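You operate a simulated robot arm through the tools that you are given. There is no shell and no other tool. Be economical: measure what you need, move in short steps, check, and stop when the job is done.

Carry out the task below with a simulated two-armed robot. There is one attempt and no reset: what you move stays moved.

Task
Take the round purple brush and put it on the back strip of the steel bench. Then put the striped teal cloth on the top of the motor bench. Then screw the cap back on the two-dot jar. Then push the motor bench drawer shut. Then take the green slot block and put it in the brown bin. Then put the white eye bolt in the yellow tub. Then fetch the striped blue cloth and set it in the shallow white tray. Then pull the chill door open. Do these in the order given.

It is judged by the outcome, as a careful person would: the job done as asked, and still so three seconds after it is handed in. It fails if anything else is knocked over, pushed out of place, dropped, spilled or broken. A push-on lid holds only when it is set on centred and level and pressed home; a screw cap is set on level and turned clockwise until tight. Flat cloth is picked up by pressing the open fingertips on it (5 to 10 N) and closing them slowly along it; thin cloth reads only 2 to 8 mm in the jaws.

Robot
Two 7-joint arms with two-finger parallel grippers on one trunk, on a base that drives. Base frame: it is fixed to the floor where the robot stands at the start and does not move with it; the origin is under the middle of the robot, x ahead of it, y to its left, z up. Units: m, degrees, N and s.
The left shoulder is at the start at [0.06, 0.143, 0.926], the right one opposite. With the tool pointing down near the work surface each hand reaches from about 0.26 to 0.72 m from the robot's upright axis, wherever it stands, measured 20 degrees to its own side. Places, roughly: back strip of the steel bench [-2.6, 0.9, 0.9]; brown bin [0.75, 0.25, 0.75]; chill door [-5, -8.2, 0.6]; green slot block (8x3x9 cm) [-1, 0.6, 0.7]; motor bench drawer [0.3, -1.5, 0.5]; round purple brush (4x4x10 cm) [0.5, 0, 0.8]; shallow white tray (20x16x5 cm) [-1.3, -1.2, 1]; striped blue cloth (7x5x5 cm) [-2.5, 0.5, 0.9]; striped teal cloth (9x7x3 cm) [0.7, -0.6, 0.8]; top of the motor bench [0.6, -1.5, 0.6]; two-dot jar (5x5x10 cm) [0.4, -0.6, 0.8]; white eye bolt (4x4x7 cm) [-1.3, 0.6, 0.7]; yellow tub (17x12x6 cm) [0.7, -3.1, 0.9]. Payload 1.57 kg a hand.
Tool frame (each hand has its own): the origin (TCP) lies between the finger pads and is the grasp point; the fingertips stand 0.03 m ahead of it; z points along the fingers, y is the line along which they close. The gripper opens to 0.11 m. The fingers are 0.024 m wide and 0.012 m thick; the gripper's body (0.048 by 0.112 m) begins 0.078 m behind the TCP.
Orientation is that of the tool frame in the base frame, as a unit quaternion [x, y, z, w]. With the fingers straight down and closing along the base's y, the tool's x points along the base's -x, its y along +y and its z along -z.

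Tools
- The arms move only by the tool move_arm. It takes "left_series", "right_series" or both (then of equal length, played together; a hand with none holds still); each is a list that holds one entry, the list of rows, each a list of 7 numbers: the turn, a rotation vector about the tool's x, y, z in degrees, then the shift along the tool's x, y, z in m, then the opening, from 0 (shut) to 1 (fully open). In form: [[[ax, ay, az, dx, dy, dz, gripper], ...]]. A call has 1 to 10 rows; each row is the pose to reach, as a shift and turn from the pose commanded when the call began, along the tool's axes at that moment. A row lasts 0.2 s, in which the tool goes at most 0.05 m and 8.6 degrees; a call with a longer step from one row to the next is refused whole, and so is a gripper value outside its range. Where a pose cannot be reached the arm comes as near as it can. A force on the tool above 40 N (or 10 N above the force at the start of the call, whichever is more), or a blocked arm, ends the call early, and 0.2 s more pass. The fingers move at their own pace (about 0.045 m/s each) and stop on an object; they squeeze with about 28 N. The grip force told is the motor's: it shows also when the fingers shut on nothing. Time passes only in rows, and 0.2 s behind the last, so rows that repeat a pose let the fingers close. The reply holds the time, the measured pose of the TCP, the force on the tool along the base axes, the opening and the grip force, in the units named above and with some noise, with the torque about the TCP (base axes, N m) and any sound that the robot's microphone picked up, and new pictures: "show" is both (left out), scene, wrist or none (wrist: the cameras of the hands that moved).
- Cameras (640 x 400 px; columns grow to the right, rows downward): "scene" is now at [0.05, -0.0099, 1.5399]; the picture's right is [-0.13, -0.99, 0.00], its down [-0.72, 0.10, -0.69] and it looks along [0.68, -0.09, -0.73] (base axes); focal length 266 px, centre (320, 200). "left" rides on the left gripper at [0.07, -0.016, -0.141] in its tool frame; the picture's right is [0.23, 0.97, 0.00], its down [-0.86, 0.20, -0.48] and it looks along [-0.47, 0.11, 0.88] (tool axes); focal length 222 px, centre (320, 200). "right" rides on the right gripper at [0.07, 0.016, -0.141] in its tool frame; the picture's right is [-0.23, 0.97, 0.00], its down [-0.86, -0.20, -0.48] and it looks along [-0.47, -0.11, 0.88] (tool axes); focal length 222 px, centre (320, 200).
- raise_lower(by): slides the trunk up (or, below 0, down) by that many m; the arms and the scene camera ride with it, the base frame stays. It gives what a move gives, with no picture.
- roll_base(legs): drives the robot by 1 to 6 legs, each [ahead, left, turn to the left] in m, m and degrees, along the robot's own axes; the way and the turn of a leg run together, so that a leg with both is an arc; at most 1.5 m and 180 degrees a leg. The arms and the cameras ride along, it lands a little off, and it stops where it bumps. It gives what a move gives, and a new picture of the scene camera.
- aim_head(pan, tilt): turns the head with the scene camera to pan (to the left, within 86 degrees either way) and tilt (down, from -29 to 69), counted from straight ahead of the robot. It gives what a move gives, and a new picture of the scene camera.
- point_at(camera, pixels): for up to 12 pixels [column, row] of the newest picture of that camera ("zoom" is the newest enlarged one), the place [x, y, z] in the base frame of the surface seen there, good to about 0.002 m. No time passes.
- inspect(camera, box): a new picture of the part [left, top, right, bottom] of that camera's present view, enlarged. No time passes.
- hand_in(): hands the job in; it is judged then, once.

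Go step by step. Measure first, check grasps and placings, and put right what went wrong. The budget is 131 turns and 260 pictures, counting those below and the enlarged ones. Unless the task says otherwise, let go and move clear before handing in, and close with one line.

The tools are called after "Emit:" as name(argument=value, ...) on one line, values as JSON. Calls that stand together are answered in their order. move_arm: Moves the arms, as the interface text tells. Its arguments: {"type":"object","properties":{"left_series":{"type":"array"},"right_series":{"type":"array"},"show":{"type":"string","enum":["both","scene","wrist","none"]}},"required":[]} The other tools are called the same way: raise_lower (by) slides the trunk up or down; roll_base (legs) drives the base; aim_head (pan, tilt) turns the head that bears the scene camera; point_at (camera, pixels) gives the place of the surface under pixels of a picture; inspect (camera, box) takes an enlarged picture of a part of a camera's view; hand_in () hands the job in.

At the start:

```text
clock: 0.0
left_tcp_pos: [0.3892, -0.0316, 1.1071]
left_tool_rot: [0.0, 1.0, 0.0, 0.0]
left_ft_force: [0.4, -0.4, 0.2]
left_moment: [0.0, 0.01, -0.01]
left_gripper_width: 0.1097
left_gripper_force: 0.0
right_tcp_pos: [0.3204, -0.3985, 1.0978]
right_tool_rot: [0.0, 1.0, 0.0, -0.001]
right_ft_force: [-0.1, 0.4, 0.0]
right_moment: [0.01, -0.07, -0.02]
right_gripper_width: 0.11
right_gripper_force: 0.0
trunk travel left (down, up): [-0.525, 0.065]
robot x, y, heading: [-0.0001, 0.002, -0.0]
head pan, tilt: [-7.7, 46.5]
```

scene: 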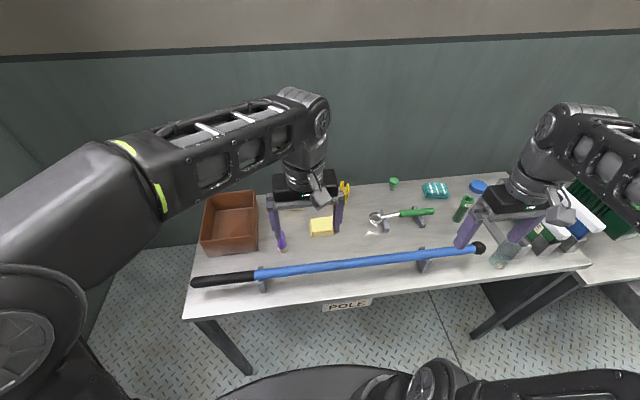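
right: 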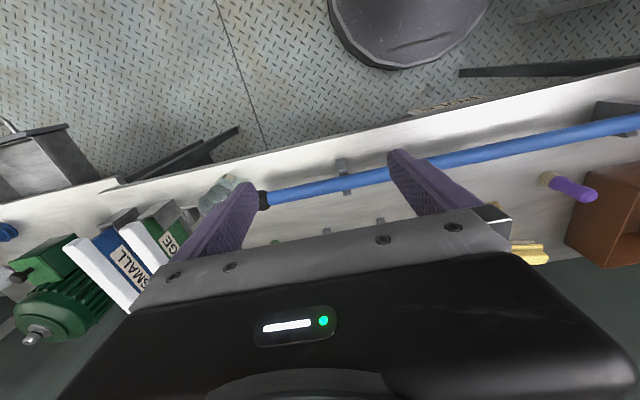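
left: 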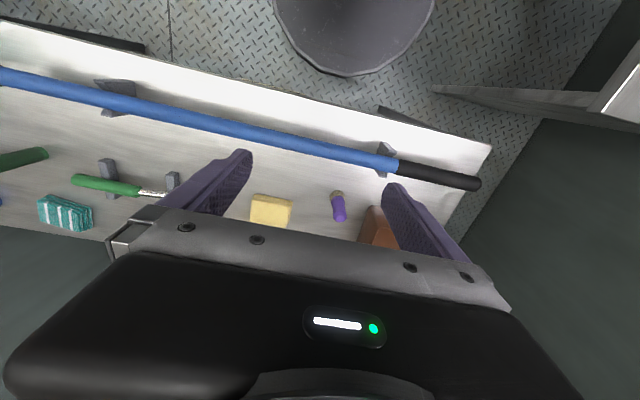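

The scene picture shows the purple brush near (282,240), the teal cloth at (436,190) and the jar near (502,255). I'll look closer at these.

Emit:
inspect(camera="scene", box=[200, 160, 360, 260])

Emit:
inspect(camera="left", box=[240, 150, 400, 250])

Emit:
point_at(camera="scene", pixels=[[282, 240], [281, 247], [230, 220], [436, 190], [502, 257], [463, 209], [500, 265], [478, 187], [394, 183]])

Emit:
point_at(camera="left", pixels=[[337, 195], [340, 205], [342, 217], [65, 213], [300, 175]])

```text
4.00 times, centred on (280, 210) of scene
```

zoom: 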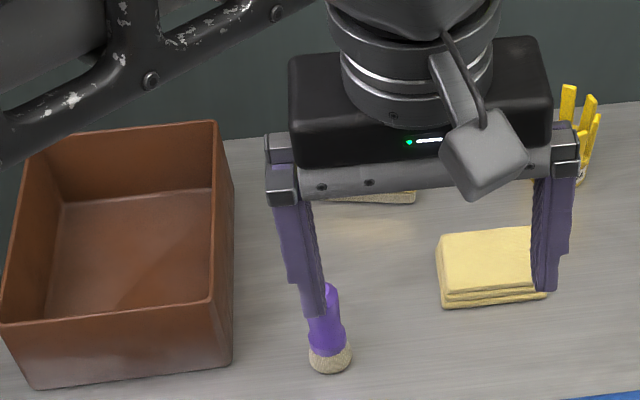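

```text
4.00 times, centred on (320, 200) of left
```

zoom: 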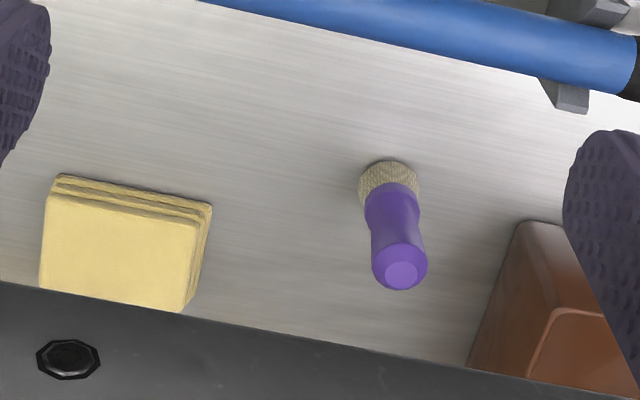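

```text
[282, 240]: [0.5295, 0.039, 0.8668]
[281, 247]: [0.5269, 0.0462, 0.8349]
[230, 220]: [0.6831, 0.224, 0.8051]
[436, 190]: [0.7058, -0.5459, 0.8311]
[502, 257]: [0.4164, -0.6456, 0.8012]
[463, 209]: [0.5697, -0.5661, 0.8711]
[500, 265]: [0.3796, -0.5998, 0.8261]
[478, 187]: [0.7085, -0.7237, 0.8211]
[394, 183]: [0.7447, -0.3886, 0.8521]
```

```text
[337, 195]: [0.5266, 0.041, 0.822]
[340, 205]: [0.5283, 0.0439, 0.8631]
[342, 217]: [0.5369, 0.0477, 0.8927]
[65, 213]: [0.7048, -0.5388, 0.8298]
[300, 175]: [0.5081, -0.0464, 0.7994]
```

The brush stands upright on its bristles at about (0.53,0.045), top z≈0.895. I'll check the bin and cloth clearances with a few more points, then move the left hand above it.

Emit:
point_at(camera="scene", pixels=[[258, 250], [255, 240], [311, 236], [203, 240], [254, 193], [230, 250]])

Emit:
move_arm(left_series=[[[0, 0, 0, -0.03, 0.015, 0.02, 0.8], [0, 0, 0, -0.06, 0.03, 0.04, 0.8], [0, 0, 0, -0.09, 0.05, 0.06, 0.8], [0, 0, 0, -0.12, 0.065, 0.08, 0.8], [0, 0, 0, -0.142, 0.077, 0.1, 0.8], [0, 0, 0, -0.142, 0.077, 0.13, 0.8], [0, 0, 0, -0.142, 0.077, 0.13, 0.8]]])

```text
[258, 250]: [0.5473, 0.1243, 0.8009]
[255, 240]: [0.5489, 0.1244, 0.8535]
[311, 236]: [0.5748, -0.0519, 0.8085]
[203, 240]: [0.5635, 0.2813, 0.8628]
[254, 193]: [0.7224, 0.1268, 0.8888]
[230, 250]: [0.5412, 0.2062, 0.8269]
```

```text
clock: 1.6
left_tcp_pos: [0.5324, 0.0466, 0.9761]
left_tool_rot: [0.0, 1.0, 0.0, 0.0]
left_ft_force: [-0.4, 0.0, 0.7]
left_moment: [-0.03, -0.01, 0.01]
left_gripper_width: 0.0878
left_gripper_force: 0.0
right_tcp_pos: [0.3204, -0.3983, 1.0977]
right_tool_rot: [-0.001, 1.0, 0.0, 0.0]
right_ft_force: [0.9, -0.1, 0.3]
right_moment: [0.03, 0.0, 0.01]
right_gripper_width: 0.11
right_gripper_force: 0.0
trunk travel left (down, up): [-0.525, 0.065]
robot x, y, heading: [0.0032, 0.0021, 0.0]
head pan, tilt: [-7.7, 46.5]
```

scene: 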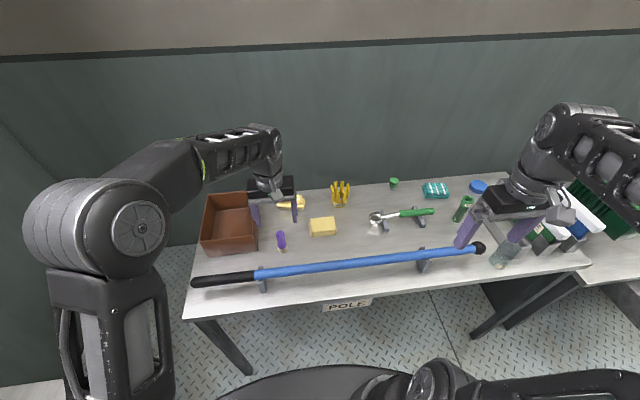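
left: 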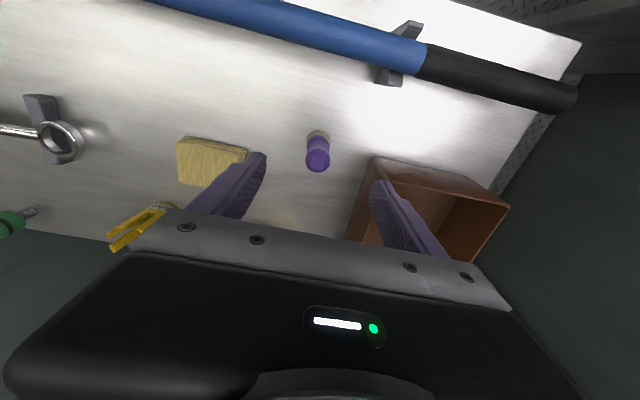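

The brush appears at (317,152) in the left view. I'll check its exact place before descending.

Emit:
point_at(camera="left", pixels=[[317, 159], [316, 150], [318, 137], [318, 166]])

Emit:
point_at(camera="scene", pixels=[[281, 240], [281, 235], [282, 249]])

```text
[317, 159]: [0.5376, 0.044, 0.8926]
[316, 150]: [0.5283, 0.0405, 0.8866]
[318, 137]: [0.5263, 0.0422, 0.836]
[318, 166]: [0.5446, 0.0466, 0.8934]
```

```text
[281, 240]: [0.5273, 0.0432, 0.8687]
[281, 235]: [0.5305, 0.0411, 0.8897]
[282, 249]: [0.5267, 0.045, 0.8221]
```

Centre is about (0.538,0.043). Descend to z≈0.868 and close.

Emit:
move_arm(left_series=[[[0, 0, 0, -0.006, -0.003, 0.04, 0.75], [0, 0, 0, -0.006, -0.003, 0.08, 0.75], [0, 0, 0, -0.006, -0.003, 0.108, 0.75], [0, 0, 0, -0.006, -0.003, 0.108, 0.3], [0, 0, 0, -0.006, -0.003, 0.108, 0], [0, 0, 0, -0.006, -0.003, 0.108, 0], [0, 0, 0, -0.006, -0.003, 0.108, 0], [0, 0, 0, -0.006, -0.003, 0.08, 0], [0, 0, 0, -0.006, -0.003, 0.04, 0], [0, 0, 0, -0.006, -0.003, 0.0, 0]]])

```text
clock: 3.8
left_tcp_pos: [0.5366, 0.0422, 0.9773]
left_tool_rot: [-0.001, 1.0, 0.001, 0.0]
left_ft_force: [0.4, 0.2, -0.4]
left_moment: [0.02, -0.02, -0.04]
left_gripper_width: 0.0275
left_gripper_force: 28.3
right_tcp_pos: [0.3197, -0.3989, 1.0982]
right_tool_rot: [0.0, 1.0, 0.0, 0.0]
right_ft_force: [-1.0, -0.6, 0.1]
right_moment: [0.01, -0.05, -0.01]
right_gripper_width: 0.11
right_gripper_force: 0.0
trunk travel left (down, up): [-0.525, 0.065]
robot x, y, heading: [-0.0008, 0.0009, -0.1]
head pan, tilt: [-7.7, 46.5]
```

scene: 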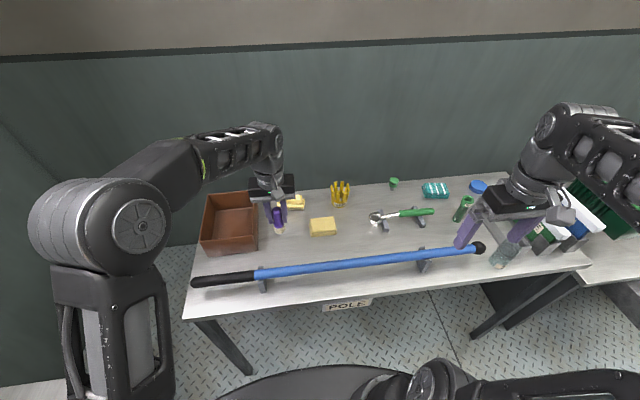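
left: 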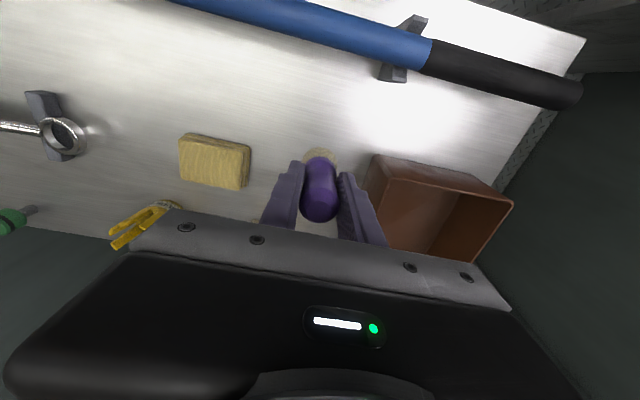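

The brush is held (28 mm). Now lift and retract the left hand, then look to the left for the way to the steel bench.

Emit:
move_arm(left_series=[[[0, 0, 0, 0.0, 0, -0.04, 0], [0, 0, 0, 0.03, 0, -0.08, 0], [0, 0, 0, 0.07, 0.02, -0.1, 0], [0, 0, 0, 0.11, 0.04, -0.12, 0], [0, 0, 0, 0.15, 0.06, -0.14, 0], [0, 0, 0, 0.18, 0.08, -0.15, 0], [0, 0, 0, 0.2, 0.1, -0.15, 0]]], show="none")

Emit:
aim_head(pan=86, tilt=25)

Emit:
aim_head(pan=-80, tilt=25)

```text
clock: 5.4
left_tcp_pos: [0.3879, 0.1056, 1.1115]
left_tool_rot: [0.0, 1.0, 0.002, 0.002]
left_ft_force: [-0.7, 0.4, -1.3]
left_moment: [0.0, -0.02, -0.01]
left_gripper_width: 0.0273
left_gripper_force: 28.0
left hand out of reach, approached as far as the arm can: row 5, 6, 7
right_tcp_pos: [0.3203, -0.3982, 1.0977]
right_tool_rot: [0.001, 1.0, 0.0, 0.0]
right_ft_force: [0.0, -0.2, 0.0]
right_moment: [0.01, -0.01, -0.01]
right_gripper_width: 0.11
right_gripper_force: 0.0
trunk travel left (down, up): [-0.525, 0.065]
robot x, y, heading: [0.0018, -0.0006, 0.1]
head pan, tilt: [-7.7, 46.5]
```

```text
clock: 7.1
left_tcp_pos: [0.3888, 0.1052, 1.1127]
left_tool_rot: [0.0, 1.0, 0.004, 0.002]
left_ft_force: [-0.2, -0.3, -0.6]
left_moment: [-0.01, 0.0, -0.06]
left_gripper_width: 0.0274
left_gripper_force: 28.0
right_tcp_pos: [0.3197, -0.3978, 1.0971]
right_tool_rot: [0.0, 1.0, 0.0, -0.001]
right_ft_force: [-0.4, -0.2, -0.3]
right_moment: [0.01, 0.02, 0.03]
right_gripper_width: 0.1101
right_gripper_force: 0.1
trunk travel left (down, up): [-0.525, 0.065]
robot x, y, heading: [0.0042, 0.0007, 0.1]
head pan, tilt: [85.9, 25.0]
```

scene: 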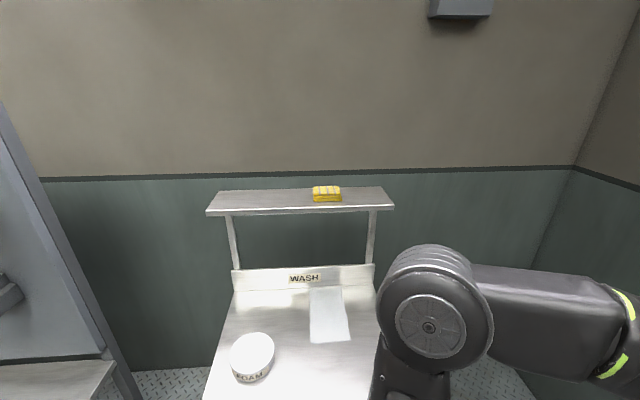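

```text
clock: 9.6
left_tcp_pos: [0.3881, 0.1063, 1.1117]
left_tool_rot: [0.0, 1.0, 0.002, 0.002]
left_ft_force: [0.1, -0.4, -0.6]
left_moment: [-0.03, -0.02, -0.03]
left_gripper_width: 0.027
left_gripper_force: 27.9
right_tcp_pos: [0.3204, -0.3982, 1.0969]
right_tool_rot: [0.0, 1.0, 0.001, 0.0]
right_ft_force: [0.9, 0.3, 0.5]
right_moment: [-0.01, -0.02, 0.03]
right_gripper_width: 0.11
right_gripper_force: 0.0
trunk travel left (down, up): [-0.525, 0.065]
robot x, y, heading: [0.0001, -0.0007, 0.1]
head pan, tilt: [-80.0, 25.0]
```

scene: 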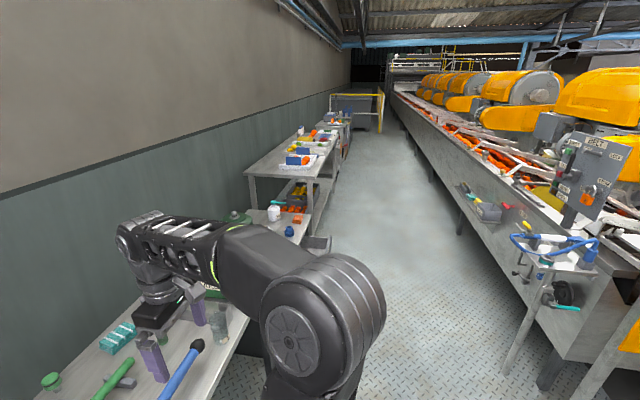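

The corridor runs to the right (−y) with a trolley near (555,290). I'll measure obstacles before turning.

Emit:
point_at(camera="scene", pixels=[[540, 275], [600, 262], [500, 375], [547, 378], [580, 390], [480, 210], [440, 390], [310, 390], [630, 380]])

Emit:
roll_base(legs=[[-0.15, 0, 0], [0, 0, -90]])

```text
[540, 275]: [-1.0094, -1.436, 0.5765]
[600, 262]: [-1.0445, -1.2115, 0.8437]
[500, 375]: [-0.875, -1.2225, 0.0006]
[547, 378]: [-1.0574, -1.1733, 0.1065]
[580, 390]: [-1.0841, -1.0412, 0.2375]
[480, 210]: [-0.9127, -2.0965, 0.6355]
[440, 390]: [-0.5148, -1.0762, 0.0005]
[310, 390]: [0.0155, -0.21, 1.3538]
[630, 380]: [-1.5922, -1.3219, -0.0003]
```

```text
clock: 14.8
left_tcp_pos: [-0.0513, -0.3888, 1.1123]
left_tool_rot: [0.713, 0.702, 0.0, 0.003]
left_ft_force: [0.4, 0.6, -1.1]
left_moment: [0.02, 0.0, -0.05]
left_gripper_width: 0.027
left_gripper_force: 27.8
right_tcp_pos: [-0.5531, -0.3146, 1.0978]
right_tool_rot: [0.713, 0.702, 0.001, 0.001]
right_ft_force: [-0.4, -0.3, 0.5]
right_moment: [0.0, 0.01, 0.03]
right_gripper_width: 0.1099
right_gripper_force: 0.1
trunk travel left (down, up): [-0.525, 0.065]
robot x, y, heading: [-0.1492, 0.0004, -91.1]
head pan, tilt: [-80.0, 25.0]
```

scene: 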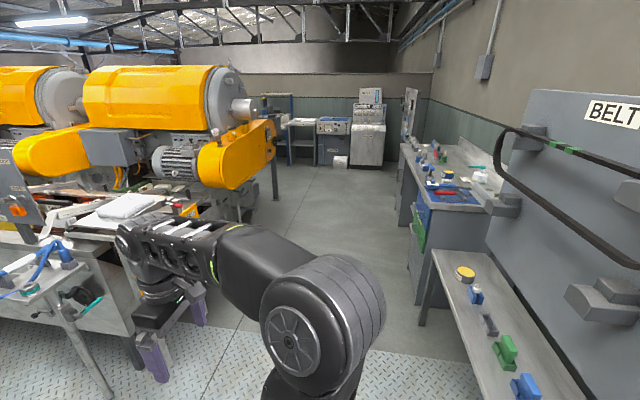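

Looking toward −x I see the low table with the green slot block (507,350) and the steel bench beyond (430,190). Measuring.

Emit:
point_at(camera="scene", pixels=[[433, 252], [500, 385], [507, 350], [488, 325], [465, 274], [488, 208], [401, 145], [416, 300], [330, 250], [240, 222], [477, 292], [525, 385]])

Emit:
inspect(camera="scene", box=[390, 120, 530, 220])

```text
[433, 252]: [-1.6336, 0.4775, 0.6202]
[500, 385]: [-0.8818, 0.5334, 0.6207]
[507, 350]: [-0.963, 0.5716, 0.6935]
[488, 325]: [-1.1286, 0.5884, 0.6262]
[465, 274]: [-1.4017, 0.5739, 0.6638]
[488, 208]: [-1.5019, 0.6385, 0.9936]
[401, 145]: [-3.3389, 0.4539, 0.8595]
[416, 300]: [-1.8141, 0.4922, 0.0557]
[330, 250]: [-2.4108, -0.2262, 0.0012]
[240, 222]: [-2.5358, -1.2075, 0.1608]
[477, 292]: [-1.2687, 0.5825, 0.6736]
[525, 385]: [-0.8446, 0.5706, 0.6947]
```

```text
4.00 times, centred on (460, 170) of scene
```

zoom: 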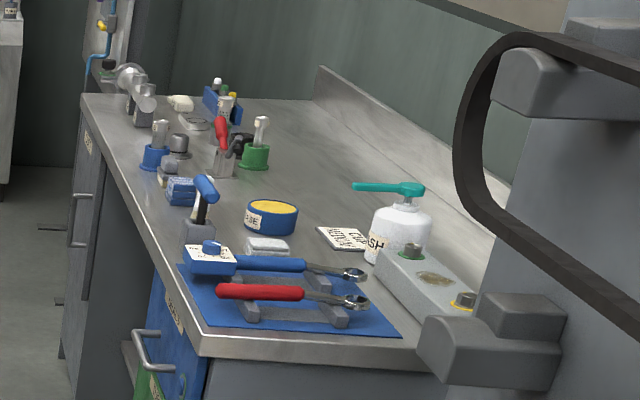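

Steel bench front edge is y≈0.45, x from about −2 to −3.3. I'll drive to face it from (−2.6, −0.1).

Emit:
roll_base(legs=[[0, 0, -89], [1.2, 0.1, 0], [1.2, 0.0, 0], [0, 0, -90]])

Emit:
aim_head(pan=0, tilt=40)

```text
clock: 34.1
left_tcp_pos: [-2.6332, 0.2977, 1.1113]
left_tool_rot: [-0.698, 0.716, 0.004, 0.0]
left_ft_force: [-0.4, -0.6, -1.7]
left_moment: [0.0, 0.02, 0.02]
left_gripper_width: 0.0271
left_gripper_force: 28.0
right_tcp_pos: [-2.1318, 0.2163, 1.097]
right_tool_rot: [-0.697, 0.717, -0.001, 0.0]
right_ft_force: [0.0, 0.3, 0.2]
right_moment: [-0.01, 0.02, -0.04]
right_gripper_width: 0.1101
right_gripper_force: 0.1
trunk travel left (down, up): [-0.525, 0.065]
robot x, y, heading: [-2.5383, -0.0909, 88.6]
head pan, tilt: [-80.0, 25.0]
```

scene: 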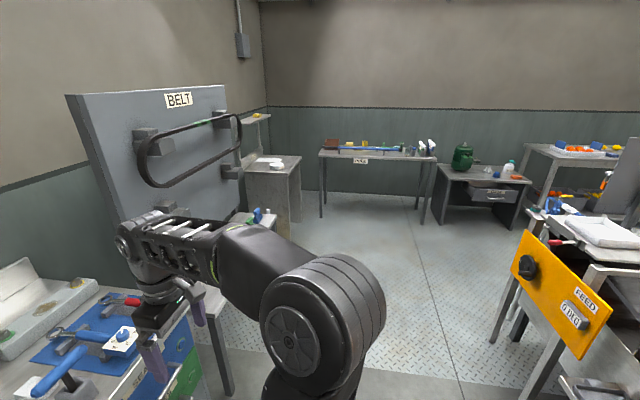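

```text
clock: 35.7
left_tcp_pos: [-2.6324, 0.297, 1.1123]
left_tool_rot: [-0.698, 0.716, 0.003, -0.001]
left_ft_force: [0.0, 0.1, -0.3]
left_moment: [0.0, 0.03, -0.01]
left_gripper_width: 0.0271
left_gripper_force: 28.5
right_tcp_pos: [-2.1304, 0.2168, 1.0978]
right_tool_rot: [-0.698, 0.717, 0.0, 0.001]
right_ft_force: [-0.3, 0.2, -0.7]
right_moment: [0.01, -0.02, 0.01]
right_gripper_width: 0.11
right_gripper_force: 0.0
trunk travel left (down, up): [-0.525, 0.065]
robot x, y, heading: [-2.5388, -0.0934, 88.6]
head pan, tilt: [0.0, 40.0]
```

scene: 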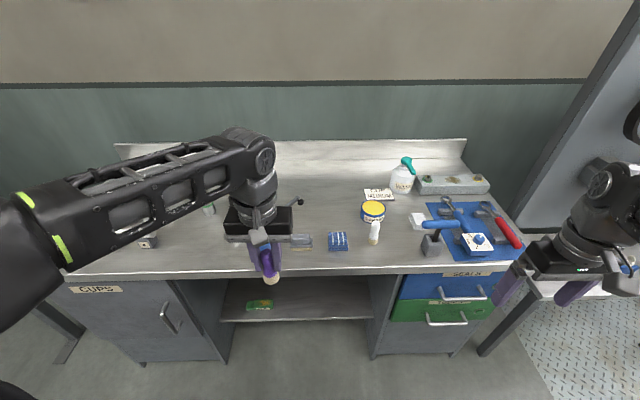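

The bench is ahead; the back looks raised between rows 140–190. I'll measure that region.

Emit:
point_at(camera="scene", pixels=[[330, 142], [330, 150], [330, 165], [330, 180], [330, 190], [330, 200], [300, 215], [338, 241], [330, 272], [320, 230], [376, 191]])

Emit:
inspect(camera="scene", box=[270, 120, 510, 270])

```text
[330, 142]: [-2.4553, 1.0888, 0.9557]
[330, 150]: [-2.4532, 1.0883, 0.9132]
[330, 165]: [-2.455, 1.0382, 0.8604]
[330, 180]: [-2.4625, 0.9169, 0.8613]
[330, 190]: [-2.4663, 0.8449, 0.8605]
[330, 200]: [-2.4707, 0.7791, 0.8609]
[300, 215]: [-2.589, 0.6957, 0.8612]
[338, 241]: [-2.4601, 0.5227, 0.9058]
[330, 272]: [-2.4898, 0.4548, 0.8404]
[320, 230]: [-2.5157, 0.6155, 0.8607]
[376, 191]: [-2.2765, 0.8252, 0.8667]
```

```text
2.67 times, centred on (390, 195) of scene
```

zoom: 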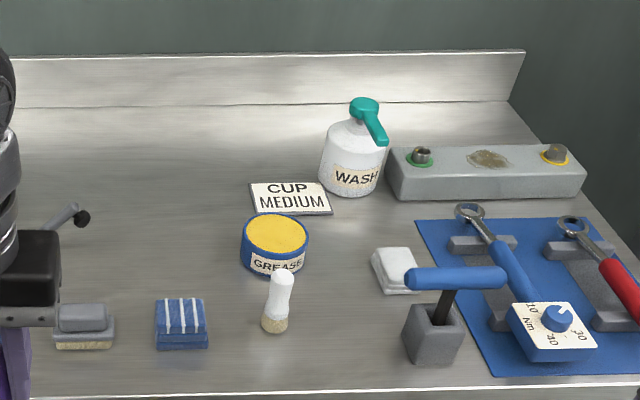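

The bench top is z=0.861, back edge y≈1.085. I'll look down at my base footprint and at what the left arm hides.

Emit:
inspect(camera="left", box=[0, 0, 640, 400])

Emit:
aim_head(pan=-20, tilt=69)

```text
1.00 times, centred on (320, 200) of left (not enlarged: the box is as wide or as high as the picture)
```

zoom: 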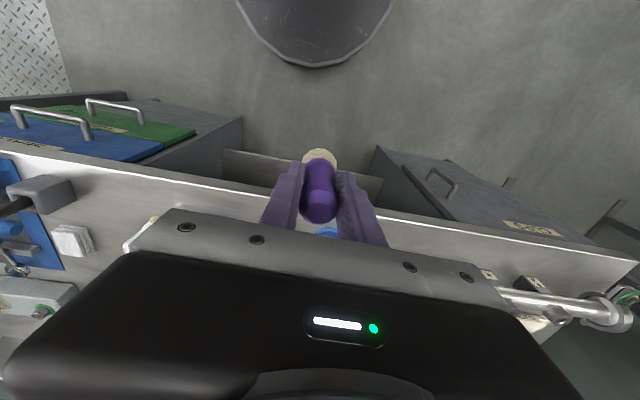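

```text
clock: 36.6
left_tcp_pos: [-2.6339, 0.2985, 1.1123]
left_tool_rot: [-0.698, 0.716, 0.002, -0.001]
left_ft_force: [0.2, -0.1, -1.1]
left_moment: [-0.01, 0.02, -0.02]
left_gripper_width: 0.0272
left_gripper_force: 27.9
right_tcp_pos: [-2.1308, 0.2157, 1.0977]
right_tool_rot: [-0.697, 0.717, 0.0, 0.0]
right_ft_force: [-0.4, 0.0, 0.1]
right_moment: [-0.01, -0.01, 0.01]
right_gripper_width: 0.1101
right_gripper_force: 0.0
trunk travel left (down, up): [-0.525, 0.065]
robot x, y, heading: [-2.5374, -0.0921, 88.3]
head pan, tilt: [-20.0, 68.8]
```

scene: 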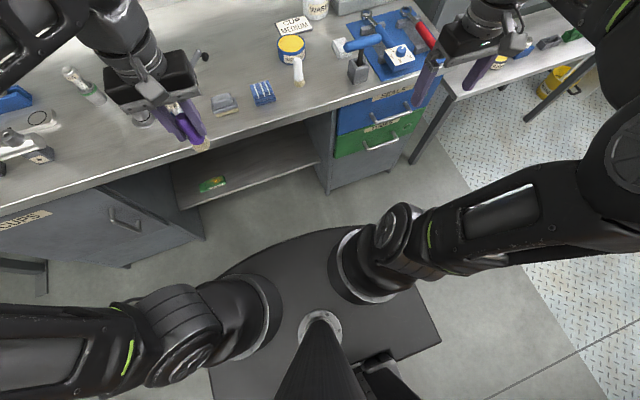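

Emit:
point_at(camera="scene", pixels=[[328, 228], [270, 250], [440, 340], [203, 240], [330, 195], [420, 160], [85, 85], [70, 75], [228, 104], [145, 115], [200, 60]])

Emit:
inspect(camera="scene", box=[0, 0, 320, 200])

```text
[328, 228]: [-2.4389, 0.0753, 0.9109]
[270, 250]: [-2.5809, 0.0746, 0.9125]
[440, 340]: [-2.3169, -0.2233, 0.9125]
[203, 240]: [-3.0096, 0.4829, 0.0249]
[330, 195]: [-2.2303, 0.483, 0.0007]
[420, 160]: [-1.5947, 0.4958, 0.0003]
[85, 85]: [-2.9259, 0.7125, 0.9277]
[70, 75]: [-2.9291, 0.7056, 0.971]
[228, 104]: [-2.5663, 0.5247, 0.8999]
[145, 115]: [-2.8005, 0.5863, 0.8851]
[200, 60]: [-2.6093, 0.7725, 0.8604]
```

```text
2.00 times, centred on (160, 100) of scene
```

zoom: 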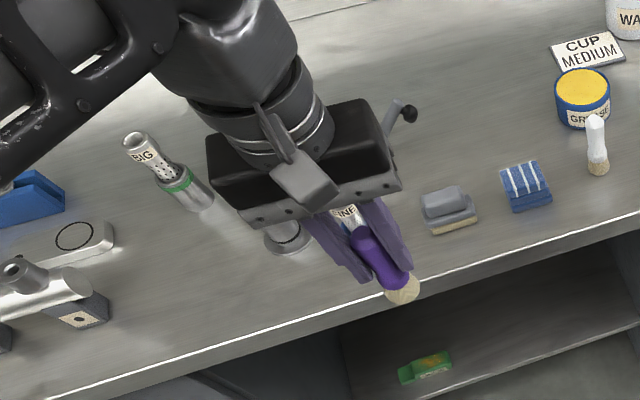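

The trunk front is only 0.17 m ahead of the axis, so I can go nearer. Moving 0.25 ahead and 0.12 right, then view.

Emit:
roll_base(legs=[[0.25, -0.12, 1]])

Emit:
aim_head(pan=10, tilt=50)

```text
clock: 38.5
left_tcp_pos: [-2.5153, 0.5419, 1.1108]
left_tool_rot: [-0.705, 0.709, 0.003, -0.002]
left_ft_force: [0.1, 0.3, -0.2]
left_moment: [-0.02, -0.01, 0.01]
left_gripper_width: 0.0273
left_gripper_force: 27.9
right_tcp_pos: [-2.0124, 0.4709, 1.0977]
right_tool_rot: [-0.704, 0.71, -0.001, 0.0]
right_ft_force: [-0.4, 0.4, -1.1]
right_moment: [0.01, -0.02, -0.04]
right_gripper_width: 0.11
right_gripper_force: 0.1
trunk travel left (down, up): [-0.525, 0.065]
robot x, y, heading: [-2.4131, 0.1507, 89.6]
head pan, tilt: [-20.0, 68.8]
```

scene: 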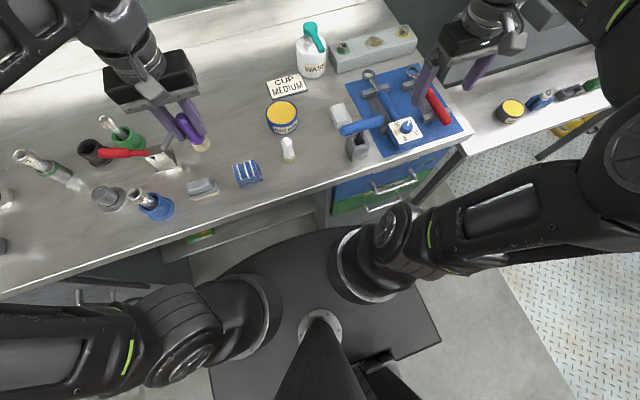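

```text
clock: 39.5
left_tcp_pos: [-2.5165, 0.5408, 1.1128]
left_tool_rot: [-0.705, 0.709, 0.003, 0.0]
left_ft_force: [0.6, -0.8, -0.4]
left_moment: [-0.01, -0.01, 0.01]
left_gripper_width: 0.027
left_gripper_force: 28.2
right_tcp_pos: [-2.0132, 0.4696, 1.0968]
right_tool_rot: [-0.705, 0.709, 0.0, 0.0]
right_ft_force: [-0.7, -0.2, 0.2]
right_moment: [-0.01, 0.01, 0.0]
right_gripper_width: 0.1098
right_gripper_force: 0.1
trunk travel left (down, up): [-0.525, 0.065]
robot x, y, heading: [-2.4104, 0.1508, 89.8]
head pan, tilt: [10.0, 50.0]
```

scene: 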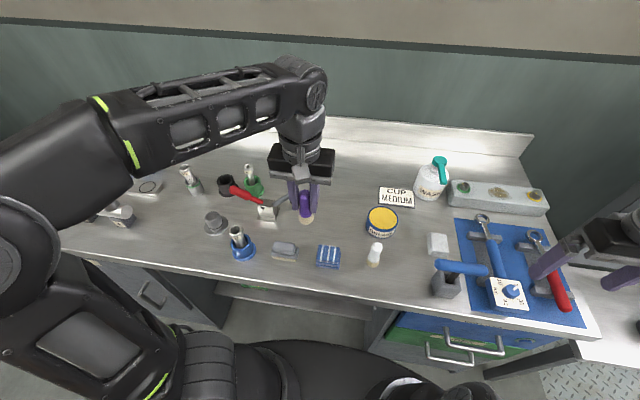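

Space behind at pixels (340–370,150–180) is clear. Measure it.

Emit:
point_at(camera="scene", pixels=[[360, 160], [345, 165], [350, 175], [250, 175], [267, 210], [246, 168], [385, 188], [335, 150], [245, 255], [237, 233]])

Emit:
inspect(camera="scene", box=[170, 110, 430, 272])

```text
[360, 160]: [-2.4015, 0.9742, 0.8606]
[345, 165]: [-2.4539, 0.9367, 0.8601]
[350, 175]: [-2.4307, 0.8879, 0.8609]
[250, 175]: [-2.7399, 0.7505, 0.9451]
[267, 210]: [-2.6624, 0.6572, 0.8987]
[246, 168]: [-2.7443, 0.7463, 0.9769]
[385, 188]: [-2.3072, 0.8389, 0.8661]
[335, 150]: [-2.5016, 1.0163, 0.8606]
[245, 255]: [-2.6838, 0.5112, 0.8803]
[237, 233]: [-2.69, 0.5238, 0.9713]
```

```text
2.46 times, centred on (300, 191) of scene
```

zoom: 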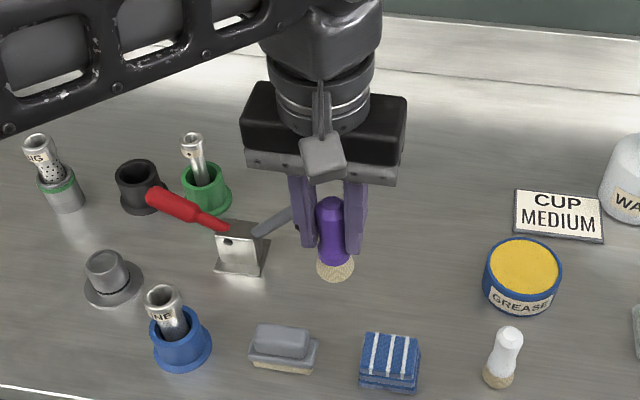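

Placing target (−2.46, 0.92). Extend at height first.

Emit:
move_arm(left_series=[[[0, 0, 0, -0.045, -0.01, 0.0, 0], [0, 0, 0, -0.09, -0.02, 0.01, 0], [0, 0, 0, -0.135, -0.03, 0.02, 0], [0, 0, 0, -0.18, -0.04, 0.03, 0], [0, 0, 0, -0.225, -0.05, 0.04, 0], [0, 0, 0, -0.27, -0.056, 0.05, 0], [0, 0, 0, -0.315, -0.056, 0.06, 0], [0, 0, 0, -0.35, -0.056, 0.08, 0], [0, 0, 0, -0.38, -0.056, 0.1, 0], [0, 0, 0, -0.38, -0.056, 0.11, 0]]])

```text
clock: 41.7
left_tcp_pos: [-2.4572, 0.7328, 1.0519]
left_tool_rot: [0.71, -0.705, -0.012, -0.001]
left_ft_force: [-0.5, -1.2, 0.3]
left_moment: [0.06, -0.03, 0.0]
left_gripper_width: 0.027
left_gripper_force: 28.1
left hand out of reach, approached as far as the arm can: row 4, 5, 6, 7, 8, 9, 10
right_tcp_pos: [-2.0141, 0.4671, 1.0991]
right_tool_rot: [-0.704, 0.71, 0.0, 0.001]
right_ft_force: [-0.7, -1.5, 0.0]
right_moment: [0.08, -0.02, -0.01]
right_gripper_width: 0.1102
right_gripper_force: 0.1
trunk travel left (down, up): [-0.525, 0.065]
robot x, y, heading: [-2.4123, 0.1515, 89.2]
head pan, tilt: [10.0, 50.0]
```

scene: 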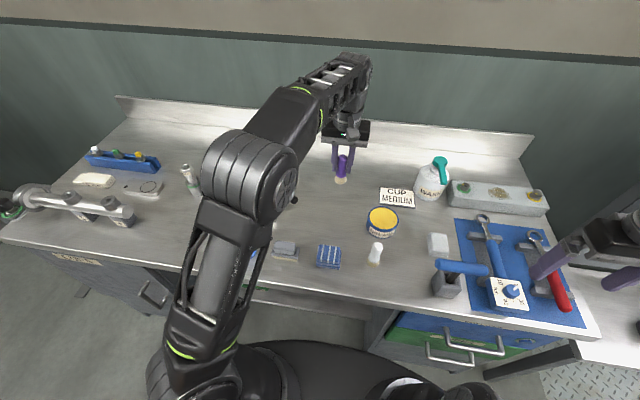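
left: 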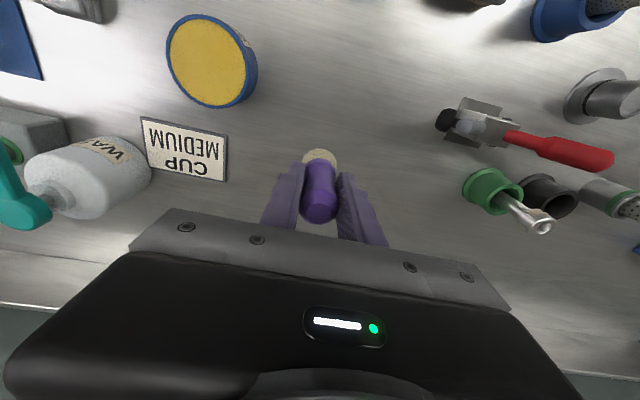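

Out of reach at y=0.733. I'll raise the trunk 0.06 and drive 0.10 nearer (trunk front 0.17 m leaves margin to the edge at 0.45).

Emit:
raise_lower(by=0.06)

Emit:
roll_base(legs=[[0.1, 0, 0]])

```text
clock: 42.7
left_tcp_pos: [-2.4558, 0.7353, 1.1102]
left_tool_rot: [0.709, -0.705, -0.011, 0.001]
left_ft_force: [0.4, 0.1, -1.0]
left_moment: [0.01, -0.01, -0.01]
left_gripper_width: 0.0269
left_gripper_force: 28.4
right_tcp_pos: [-2.0132, 0.4705, 1.1572]
right_tool_rot: [-0.705, 0.709, 0.0, -0.001]
right_ft_force: [0.1, -0.7, 0.0]
right_moment: [0.01, 0.02, 0.04]
right_gripper_width: 0.1101
right_gripper_force: 0.2
trunk travel left (down, up): [-0.585, 0.005]
robot x, y, heading: [-2.4133, 0.1508, 89.5]
head pan, tilt: [10.0, 50.0]
```

```text
clock: 43.9
left_tcp_pos: [-2.4746, 0.8195, 1.1101]
left_tool_rot: [0.712, -0.702, -0.01, 0.0]
left_ft_force: [-0.8, 1.1, -0.8]
left_moment: [0.0, -0.05, -0.03]
left_gripper_width: 0.027
left_gripper_force: 28.3
right_tcp_pos: [-2.0294, 0.561, 1.1574]
right_tool_rot: [0.709, -0.705, 0.001, 0.0]
right_ft_force: [-1.1, -0.2, 0.8]
right_moment: [0.01, -0.05, 0.0]
right_gripper_width: 0.1099
right_gripper_force: 0.0
trunk travel left (down, up): [-0.585, 0.005]
robot x, y, heading: [-2.4232, 0.2372, 90.4]
head pan, tilt: [10.0, 50.0]
stopped in leg 1: the robot was blocked; the commanded pose is now the measured one
```

scene: 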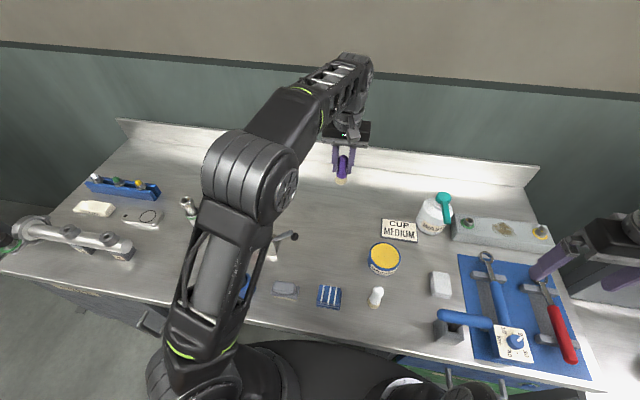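

The base bumped at y=0.237, so I go no further. Now lower the hand and reach outward, checking the commanded reference.

Emit:
move_arm(left_series=[[[0, 0, 0, 0, 0, 0.04, 0], [0, 0, 0, 0, 0, 0.08, 0], [0, 0, 0, -0.01, 0, 0.1, 0], [0, 0, 0, -0.02, 0, 0.12, 0]]], show="none")

```text
clock: 44.9
left_tcp_pos: [-2.4741, 0.8442, 0.9905]
left_tool_rot: [0.712, -0.702, -0.011, 0.001]
left_ft_force: [-0.2, -0.4, -1.5]
left_moment: [-0.01, -0.01, 0.03]
left_gripper_width: 0.0269
left_gripper_force: 28.1
right_tcp_pos: [-2.027, 0.5621, 1.1575]
right_tool_rot: [0.709, -0.705, 0.0, 0.002]
right_ft_force: [0.5, 0.1, 0.0]
right_moment: [-0.04, 0.03, 0.0]
right_gripper_width: 0.1101
right_gripper_force: 0.0
trunk travel left (down, up): [-0.585, 0.005]
robot x, y, heading: [-2.4206, 0.2376, 90.3]
head pan, tilt: [10.0, 50.0]
```

Reference follows the measured pose. Extend to y≈0.915 and go down to z≈0.932.

Emit:
move_arm(left_series=[[[0, 0, 0, -0.04, 0, 0.0, 0], [0, 0, 0, -0.072, 0, 0.02, 0], [0, 0, 0, -0.072, 0, 0.04, 0], [0, 0, 0, -0.072, 0, 0.058, 0], [0, 0, 0, -0.072, 0, 0.058, 0]]])

```text
clock: 46.1
left_tcp_pos: [-2.4782, 0.915, 0.9342]
left_tool_rot: [0.712, -0.702, -0.011, 0.001]
left_ft_force: [-0.3, 0.0, -0.9]
left_moment: [0.02, 0.03, 0.0]
left_gripper_width: 0.0268
left_gripper_force: 28.4
right_tcp_pos: [-2.026, 0.5603, 1.1566]
right_tool_rot: [0.709, -0.705, 0.001, 0.002]
right_ft_force: [0.3, -1.1, 0.2]
right_moment: [0.0, -0.03, 0.01]
right_gripper_width: 0.11
right_gripper_force: 0.0
trunk travel left (down, up): [-0.585, 0.005]
robot x, y, heading: [-2.4244, 0.2385, 90.3]
head pan, tilt: [10.0, 50.0]
```

scene: 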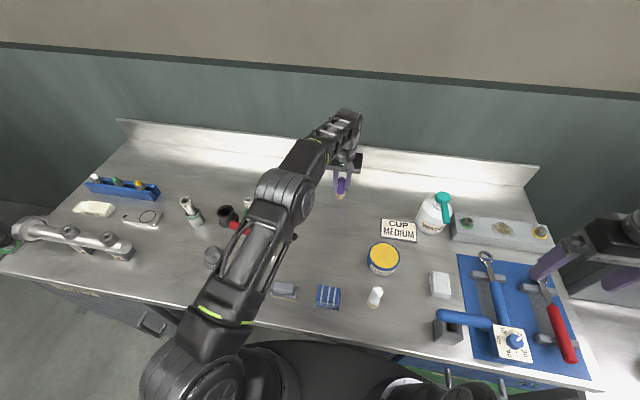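
left: 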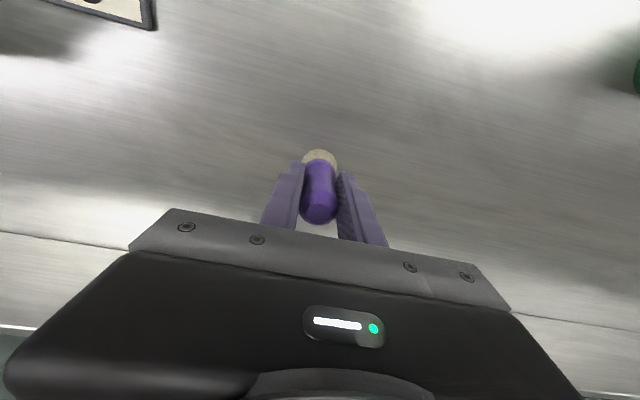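

Close above the surface: lower gently 6 mm, then open and lift.

Emit:
move_arm(left_series=[[[0, 0, 0, 0, 0, 0.002, 0], [0, 0, 0, 0, 0, 0.004, 0], [0, 0, 0, 0, 0, 0.005, 0], [0, 0, 0, 0, 0, 0.006, 0]]], show="none")

```text
clock: 47.1
left_tcp_pos: [-2.4771, 0.9142, 0.9296]
left_tool_rot: [0.712, -0.702, -0.013, 0.001]
left_ft_force: [-2.6, -1.6, 18.3]
left_moment: [-0.23, 0.0, -0.01]
left_gripper_width: 0.027
left_gripper_force: 28.0
right_tcp_pos: [-2.0268, 0.5606, 1.1568]
right_tool_rot: [0.709, -0.706, 0.0, 0.0]
right_ft_force: [0.2, 0.2, -0.2]
right_moment: [-0.01, 0.03, -0.01]
right_gripper_width: 0.1098
right_gripper_force: 0.1
trunk travel left (down, up): [-0.585, 0.005]
robot x, y, heading: [-2.4263, 0.2399, 90.4]
head pan, tilt: [10.0, 50.0]
```

Contact (18 N). Open slowly, then rise straight up and retract.

Emit:
move_arm(left_series=[[[0, 0, 0, 0, 0, -0.002, 0.3], [0, 0, 0, 0, 0, -0.002, 0.5], [0, 0, 0, 0, 0, -0.002, 0.7], [0, 0, 0, 0, 0, -0.002, 0.7], [0, 0, 0, 0, 0, -0.02, 0.7], [0, 0, 0, 0, 0, -0.05, 0.7], [0, 0, 0, 0.03, 0, -0.08, 0.7], [0, 0, 0, 0.07, 0, -0.11, 0.7], [0, 0, 0, 0.11, 0, -0.13, 0.7], [0, 0, 0, 0.15, 0, -0.15, 0.7]]])

```text
clock: 49.3
left_tcp_pos: [-2.4698, 0.7605, 1.0739]
left_tool_rot: [0.711, -0.703, -0.011, 0.001]
left_ft_force: [0.5, 0.7, 0.1]
left_moment: [-0.01, 0.02, 0.0]
left_gripper_width: 0.0769
left_gripper_force: 0.0
right_tcp_pos: [-2.0271, 0.5606, 1.1572]
right_tool_rot: [0.709, -0.705, 0.0, -0.001]
right_ft_force: [-0.5, 0.5, 0.0]
right_moment: [0.04, -0.01, -0.02]
right_gripper_width: 0.1103
right_gripper_force: 0.0
trunk travel left (down, up): [-0.585, 0.005]
robot x, y, heading: [-2.4251, 0.2438, 90.4]
head pan, tilt: [10.0, 50.0]
```

scene: 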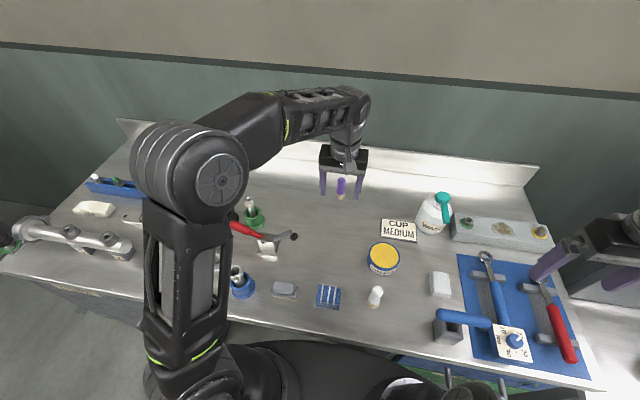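
left: 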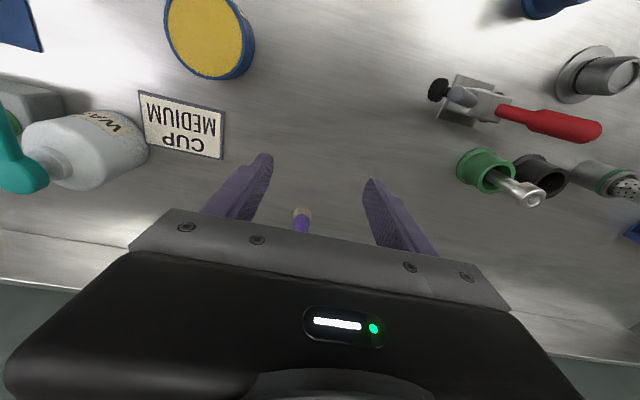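

The brush stands at (341,187). Retract the left arm, back out and drive back to the pole bench.

Emit:
move_arm(left_series=[[[0, 0, 0, 0.04, 0.015, -0.02, 0.7], [0, 0, 0, 0.08, 0.03, -0.04, 0.7], [0, 0, 0, 0.12, 0.045, -0.06, 0.7], [0, 0, 0, 0.15, 0.06, -0.07, 0.7]]], show="none")

Emit:
roll_base(legs=[[-0.35, 0, 0], [0, 0, -90], [1.2, 0, 0], [1.15, 0, 0]])

Emit:
aim_head(pan=-10, tilt=45)

```text
clock: 50.3
left_tcp_pos: [-2.5301, 0.6103, 1.142]
left_tool_rot: [0.713, -0.701, -0.011, 0.001]
left_ft_force: [-0.1, 0.2, -0.9]
left_moment: [0.03, 0.0, -0.01]
left_gripper_width: 0.0771
left_gripper_force: 0.1
right_tcp_pos: [-2.0269, 0.5617, 1.1568]
right_tool_rot: [0.709, -0.705, 0.0, 0.001]
right_ft_force: [1.0, -0.6, 0.2]
right_moment: [0.0, 0.01, 0.0]
right_gripper_width: 0.1101
right_gripper_force: 0.1
trunk travel left (down, up): [-0.585, 0.005]
robot x, y, heading: [-2.4277, 0.2392, 90.3]
head pan, tilt: [10.0, 50.0]
```

```text
clock: 67.6
left_tcp_pos: [0.3242, 0.0391, 1.142]
left_tool_rot: [-0.014, 1.0, 0.008, 0.006]
left_ft_force: [-0.1, 0.2, 0.3]
left_moment: [0.02, -0.01, 0.01]
left_gripper_width: 0.0772
left_gripper_force: 0.0
right_tcp_pos: [0.2783, -0.4628, 1.1557]
right_tool_rot: [-0.009, 1.0, 0.001, -0.001]
right_ft_force: [0.6, 0.2, -0.7]
right_moment: [-0.03, 0.02, -0.02]
right_gripper_width: 0.11
right_gripper_force: 0.0
trunk travel left (down, up): [-0.585, 0.005]
robot x, y, heading: [-0.0473, -0.0716, 1.0]
head pan, tilt: [10.0, 50.0]
```

scene: 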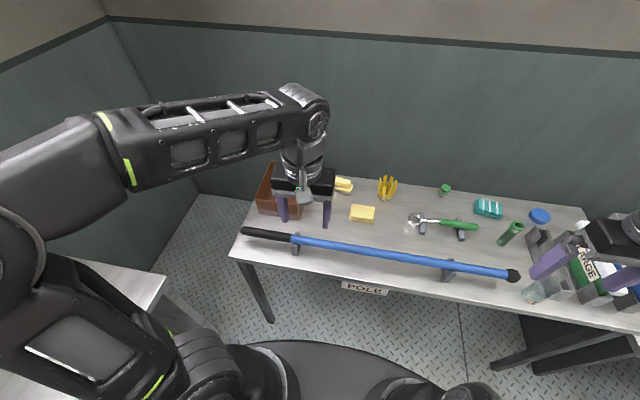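

```text
clock: 68.4
left_tcp_pos: [0.3235, 0.0388, 1.1418]
left_tool_rot: [-0.013, 1.0, 0.009, 0.007]
left_ft_force: [0.0, -0.7, 0.2]
left_moment: [-0.02, 0.02, -0.01]
left_gripper_width: 0.0769
left_gripper_force: 0.0
right_tcp_pos: [0.2794, -0.4635, 1.1577]
right_tool_rot: [-0.009, 1.0, 0.001, -0.001]
right_ft_force: [0.0, 0.5, 0.0]
right_moment: [0.02, 0.02, 0.03]
right_gripper_width: 0.1101
right_gripper_force: 0.1
trunk travel left (down, up): [-0.585, 0.005]
robot x, y, heading: [-0.0493, -0.0699, 1.0]
head pan, tilt: [-10.0, 45.0]
```

scene: 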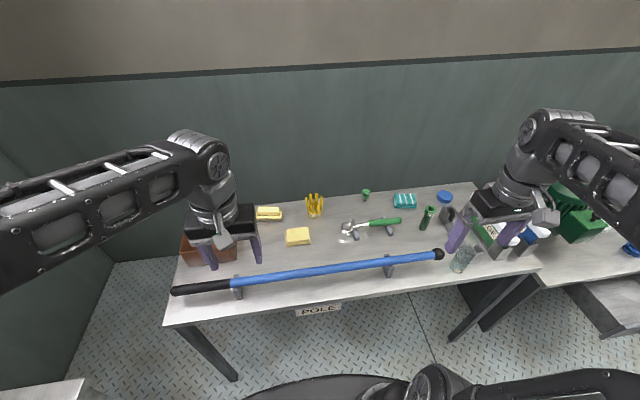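

Teal cloth at (405,200). Measure edge and right-side heights, then strafe right.

Emit:
point_at(camera="scene", pixels=[[330, 305], [430, 290], [560, 200], [600, 225], [625, 252], [405, 196], [405, 204], [600, 320], [461, 255], [445, 197]])

Emit:
roll_base(legs=[[0.03, -0.32, -1]])

```text
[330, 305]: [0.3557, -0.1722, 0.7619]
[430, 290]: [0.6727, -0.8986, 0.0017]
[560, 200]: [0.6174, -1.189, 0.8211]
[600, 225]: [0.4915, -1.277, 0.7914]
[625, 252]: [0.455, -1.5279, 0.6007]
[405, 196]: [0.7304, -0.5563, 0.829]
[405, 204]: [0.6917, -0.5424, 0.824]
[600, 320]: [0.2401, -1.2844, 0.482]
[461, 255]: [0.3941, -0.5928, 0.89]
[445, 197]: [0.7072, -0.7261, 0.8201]
```

```text
clock: 70.6
left_tcp_pos: [0.3578, -0.2886, 1.1421]
left_tool_rot: [-0.007, 1.0, 0.008, 0.005]
left_ft_force: [-0.4, -0.5, 0.1]
left_moment: [0.01, 0.0, 0.0]
left_gripper_width: 0.0771
left_gripper_force: 0.1
right_tcp_pos: [0.3058, -0.7905, 1.1569]
right_tool_rot: [-0.002, 1.0, 0.002, -0.001]
right_ft_force: [0.3, -0.4, 0.5]
right_moment: [0.04, 0.02, -0.02]
right_gripper_width: 0.1099
right_gripper_force: 0.2
trunk travel left (down, up): [-0.585, 0.005]
robot x, y, heading: [-0.0158, -0.3935, 0.5]
head pan, tilt: [-10.0, 45.0]
```

scene: 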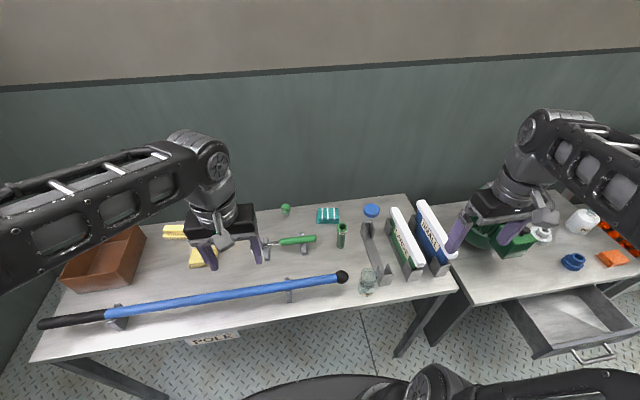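

Now zoom on the cloth and jar area.

Emit:
inspect(camera="scene", box=[260, 190, 460, 315])

Emit:
inspect(camera="scene", box=[440, 170, 640, 370])

Emit:
point_at(camera="scene", pixels=[[318, 214], [328, 208], [328, 216], [337, 215], [328, 221], [365, 272], [368, 290], [371, 210], [371, 216], [342, 240]])

```text
3.20 times, centred on (360, 252) of scene
```

zoom: 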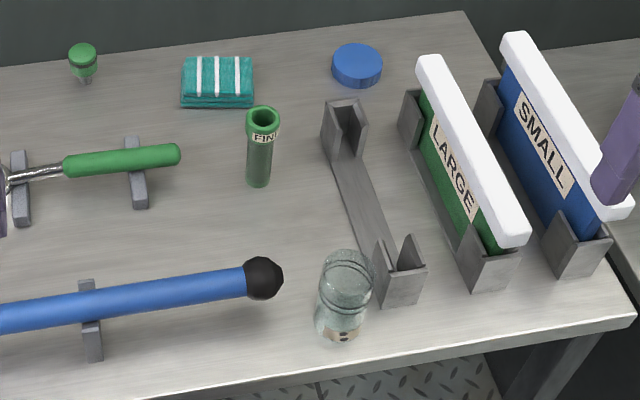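

```text
2.00 times, centred on (540, 270) of scene
```

zoom: 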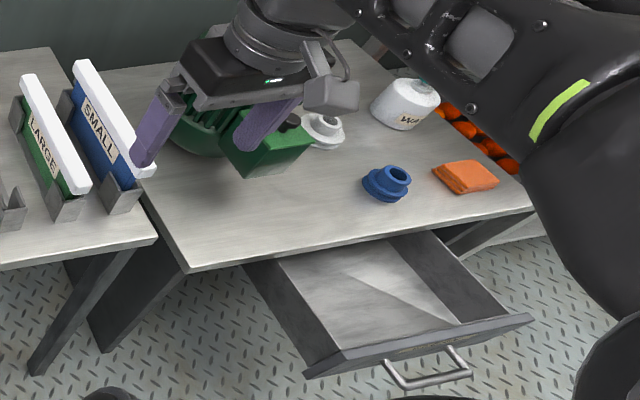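

```text
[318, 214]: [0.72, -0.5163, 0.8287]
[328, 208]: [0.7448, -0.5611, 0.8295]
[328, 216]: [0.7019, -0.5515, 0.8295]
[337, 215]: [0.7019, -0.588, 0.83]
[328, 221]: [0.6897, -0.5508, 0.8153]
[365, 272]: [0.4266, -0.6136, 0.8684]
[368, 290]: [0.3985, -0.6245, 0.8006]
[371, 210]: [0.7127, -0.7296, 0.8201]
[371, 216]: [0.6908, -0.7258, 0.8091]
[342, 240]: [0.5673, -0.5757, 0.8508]
```

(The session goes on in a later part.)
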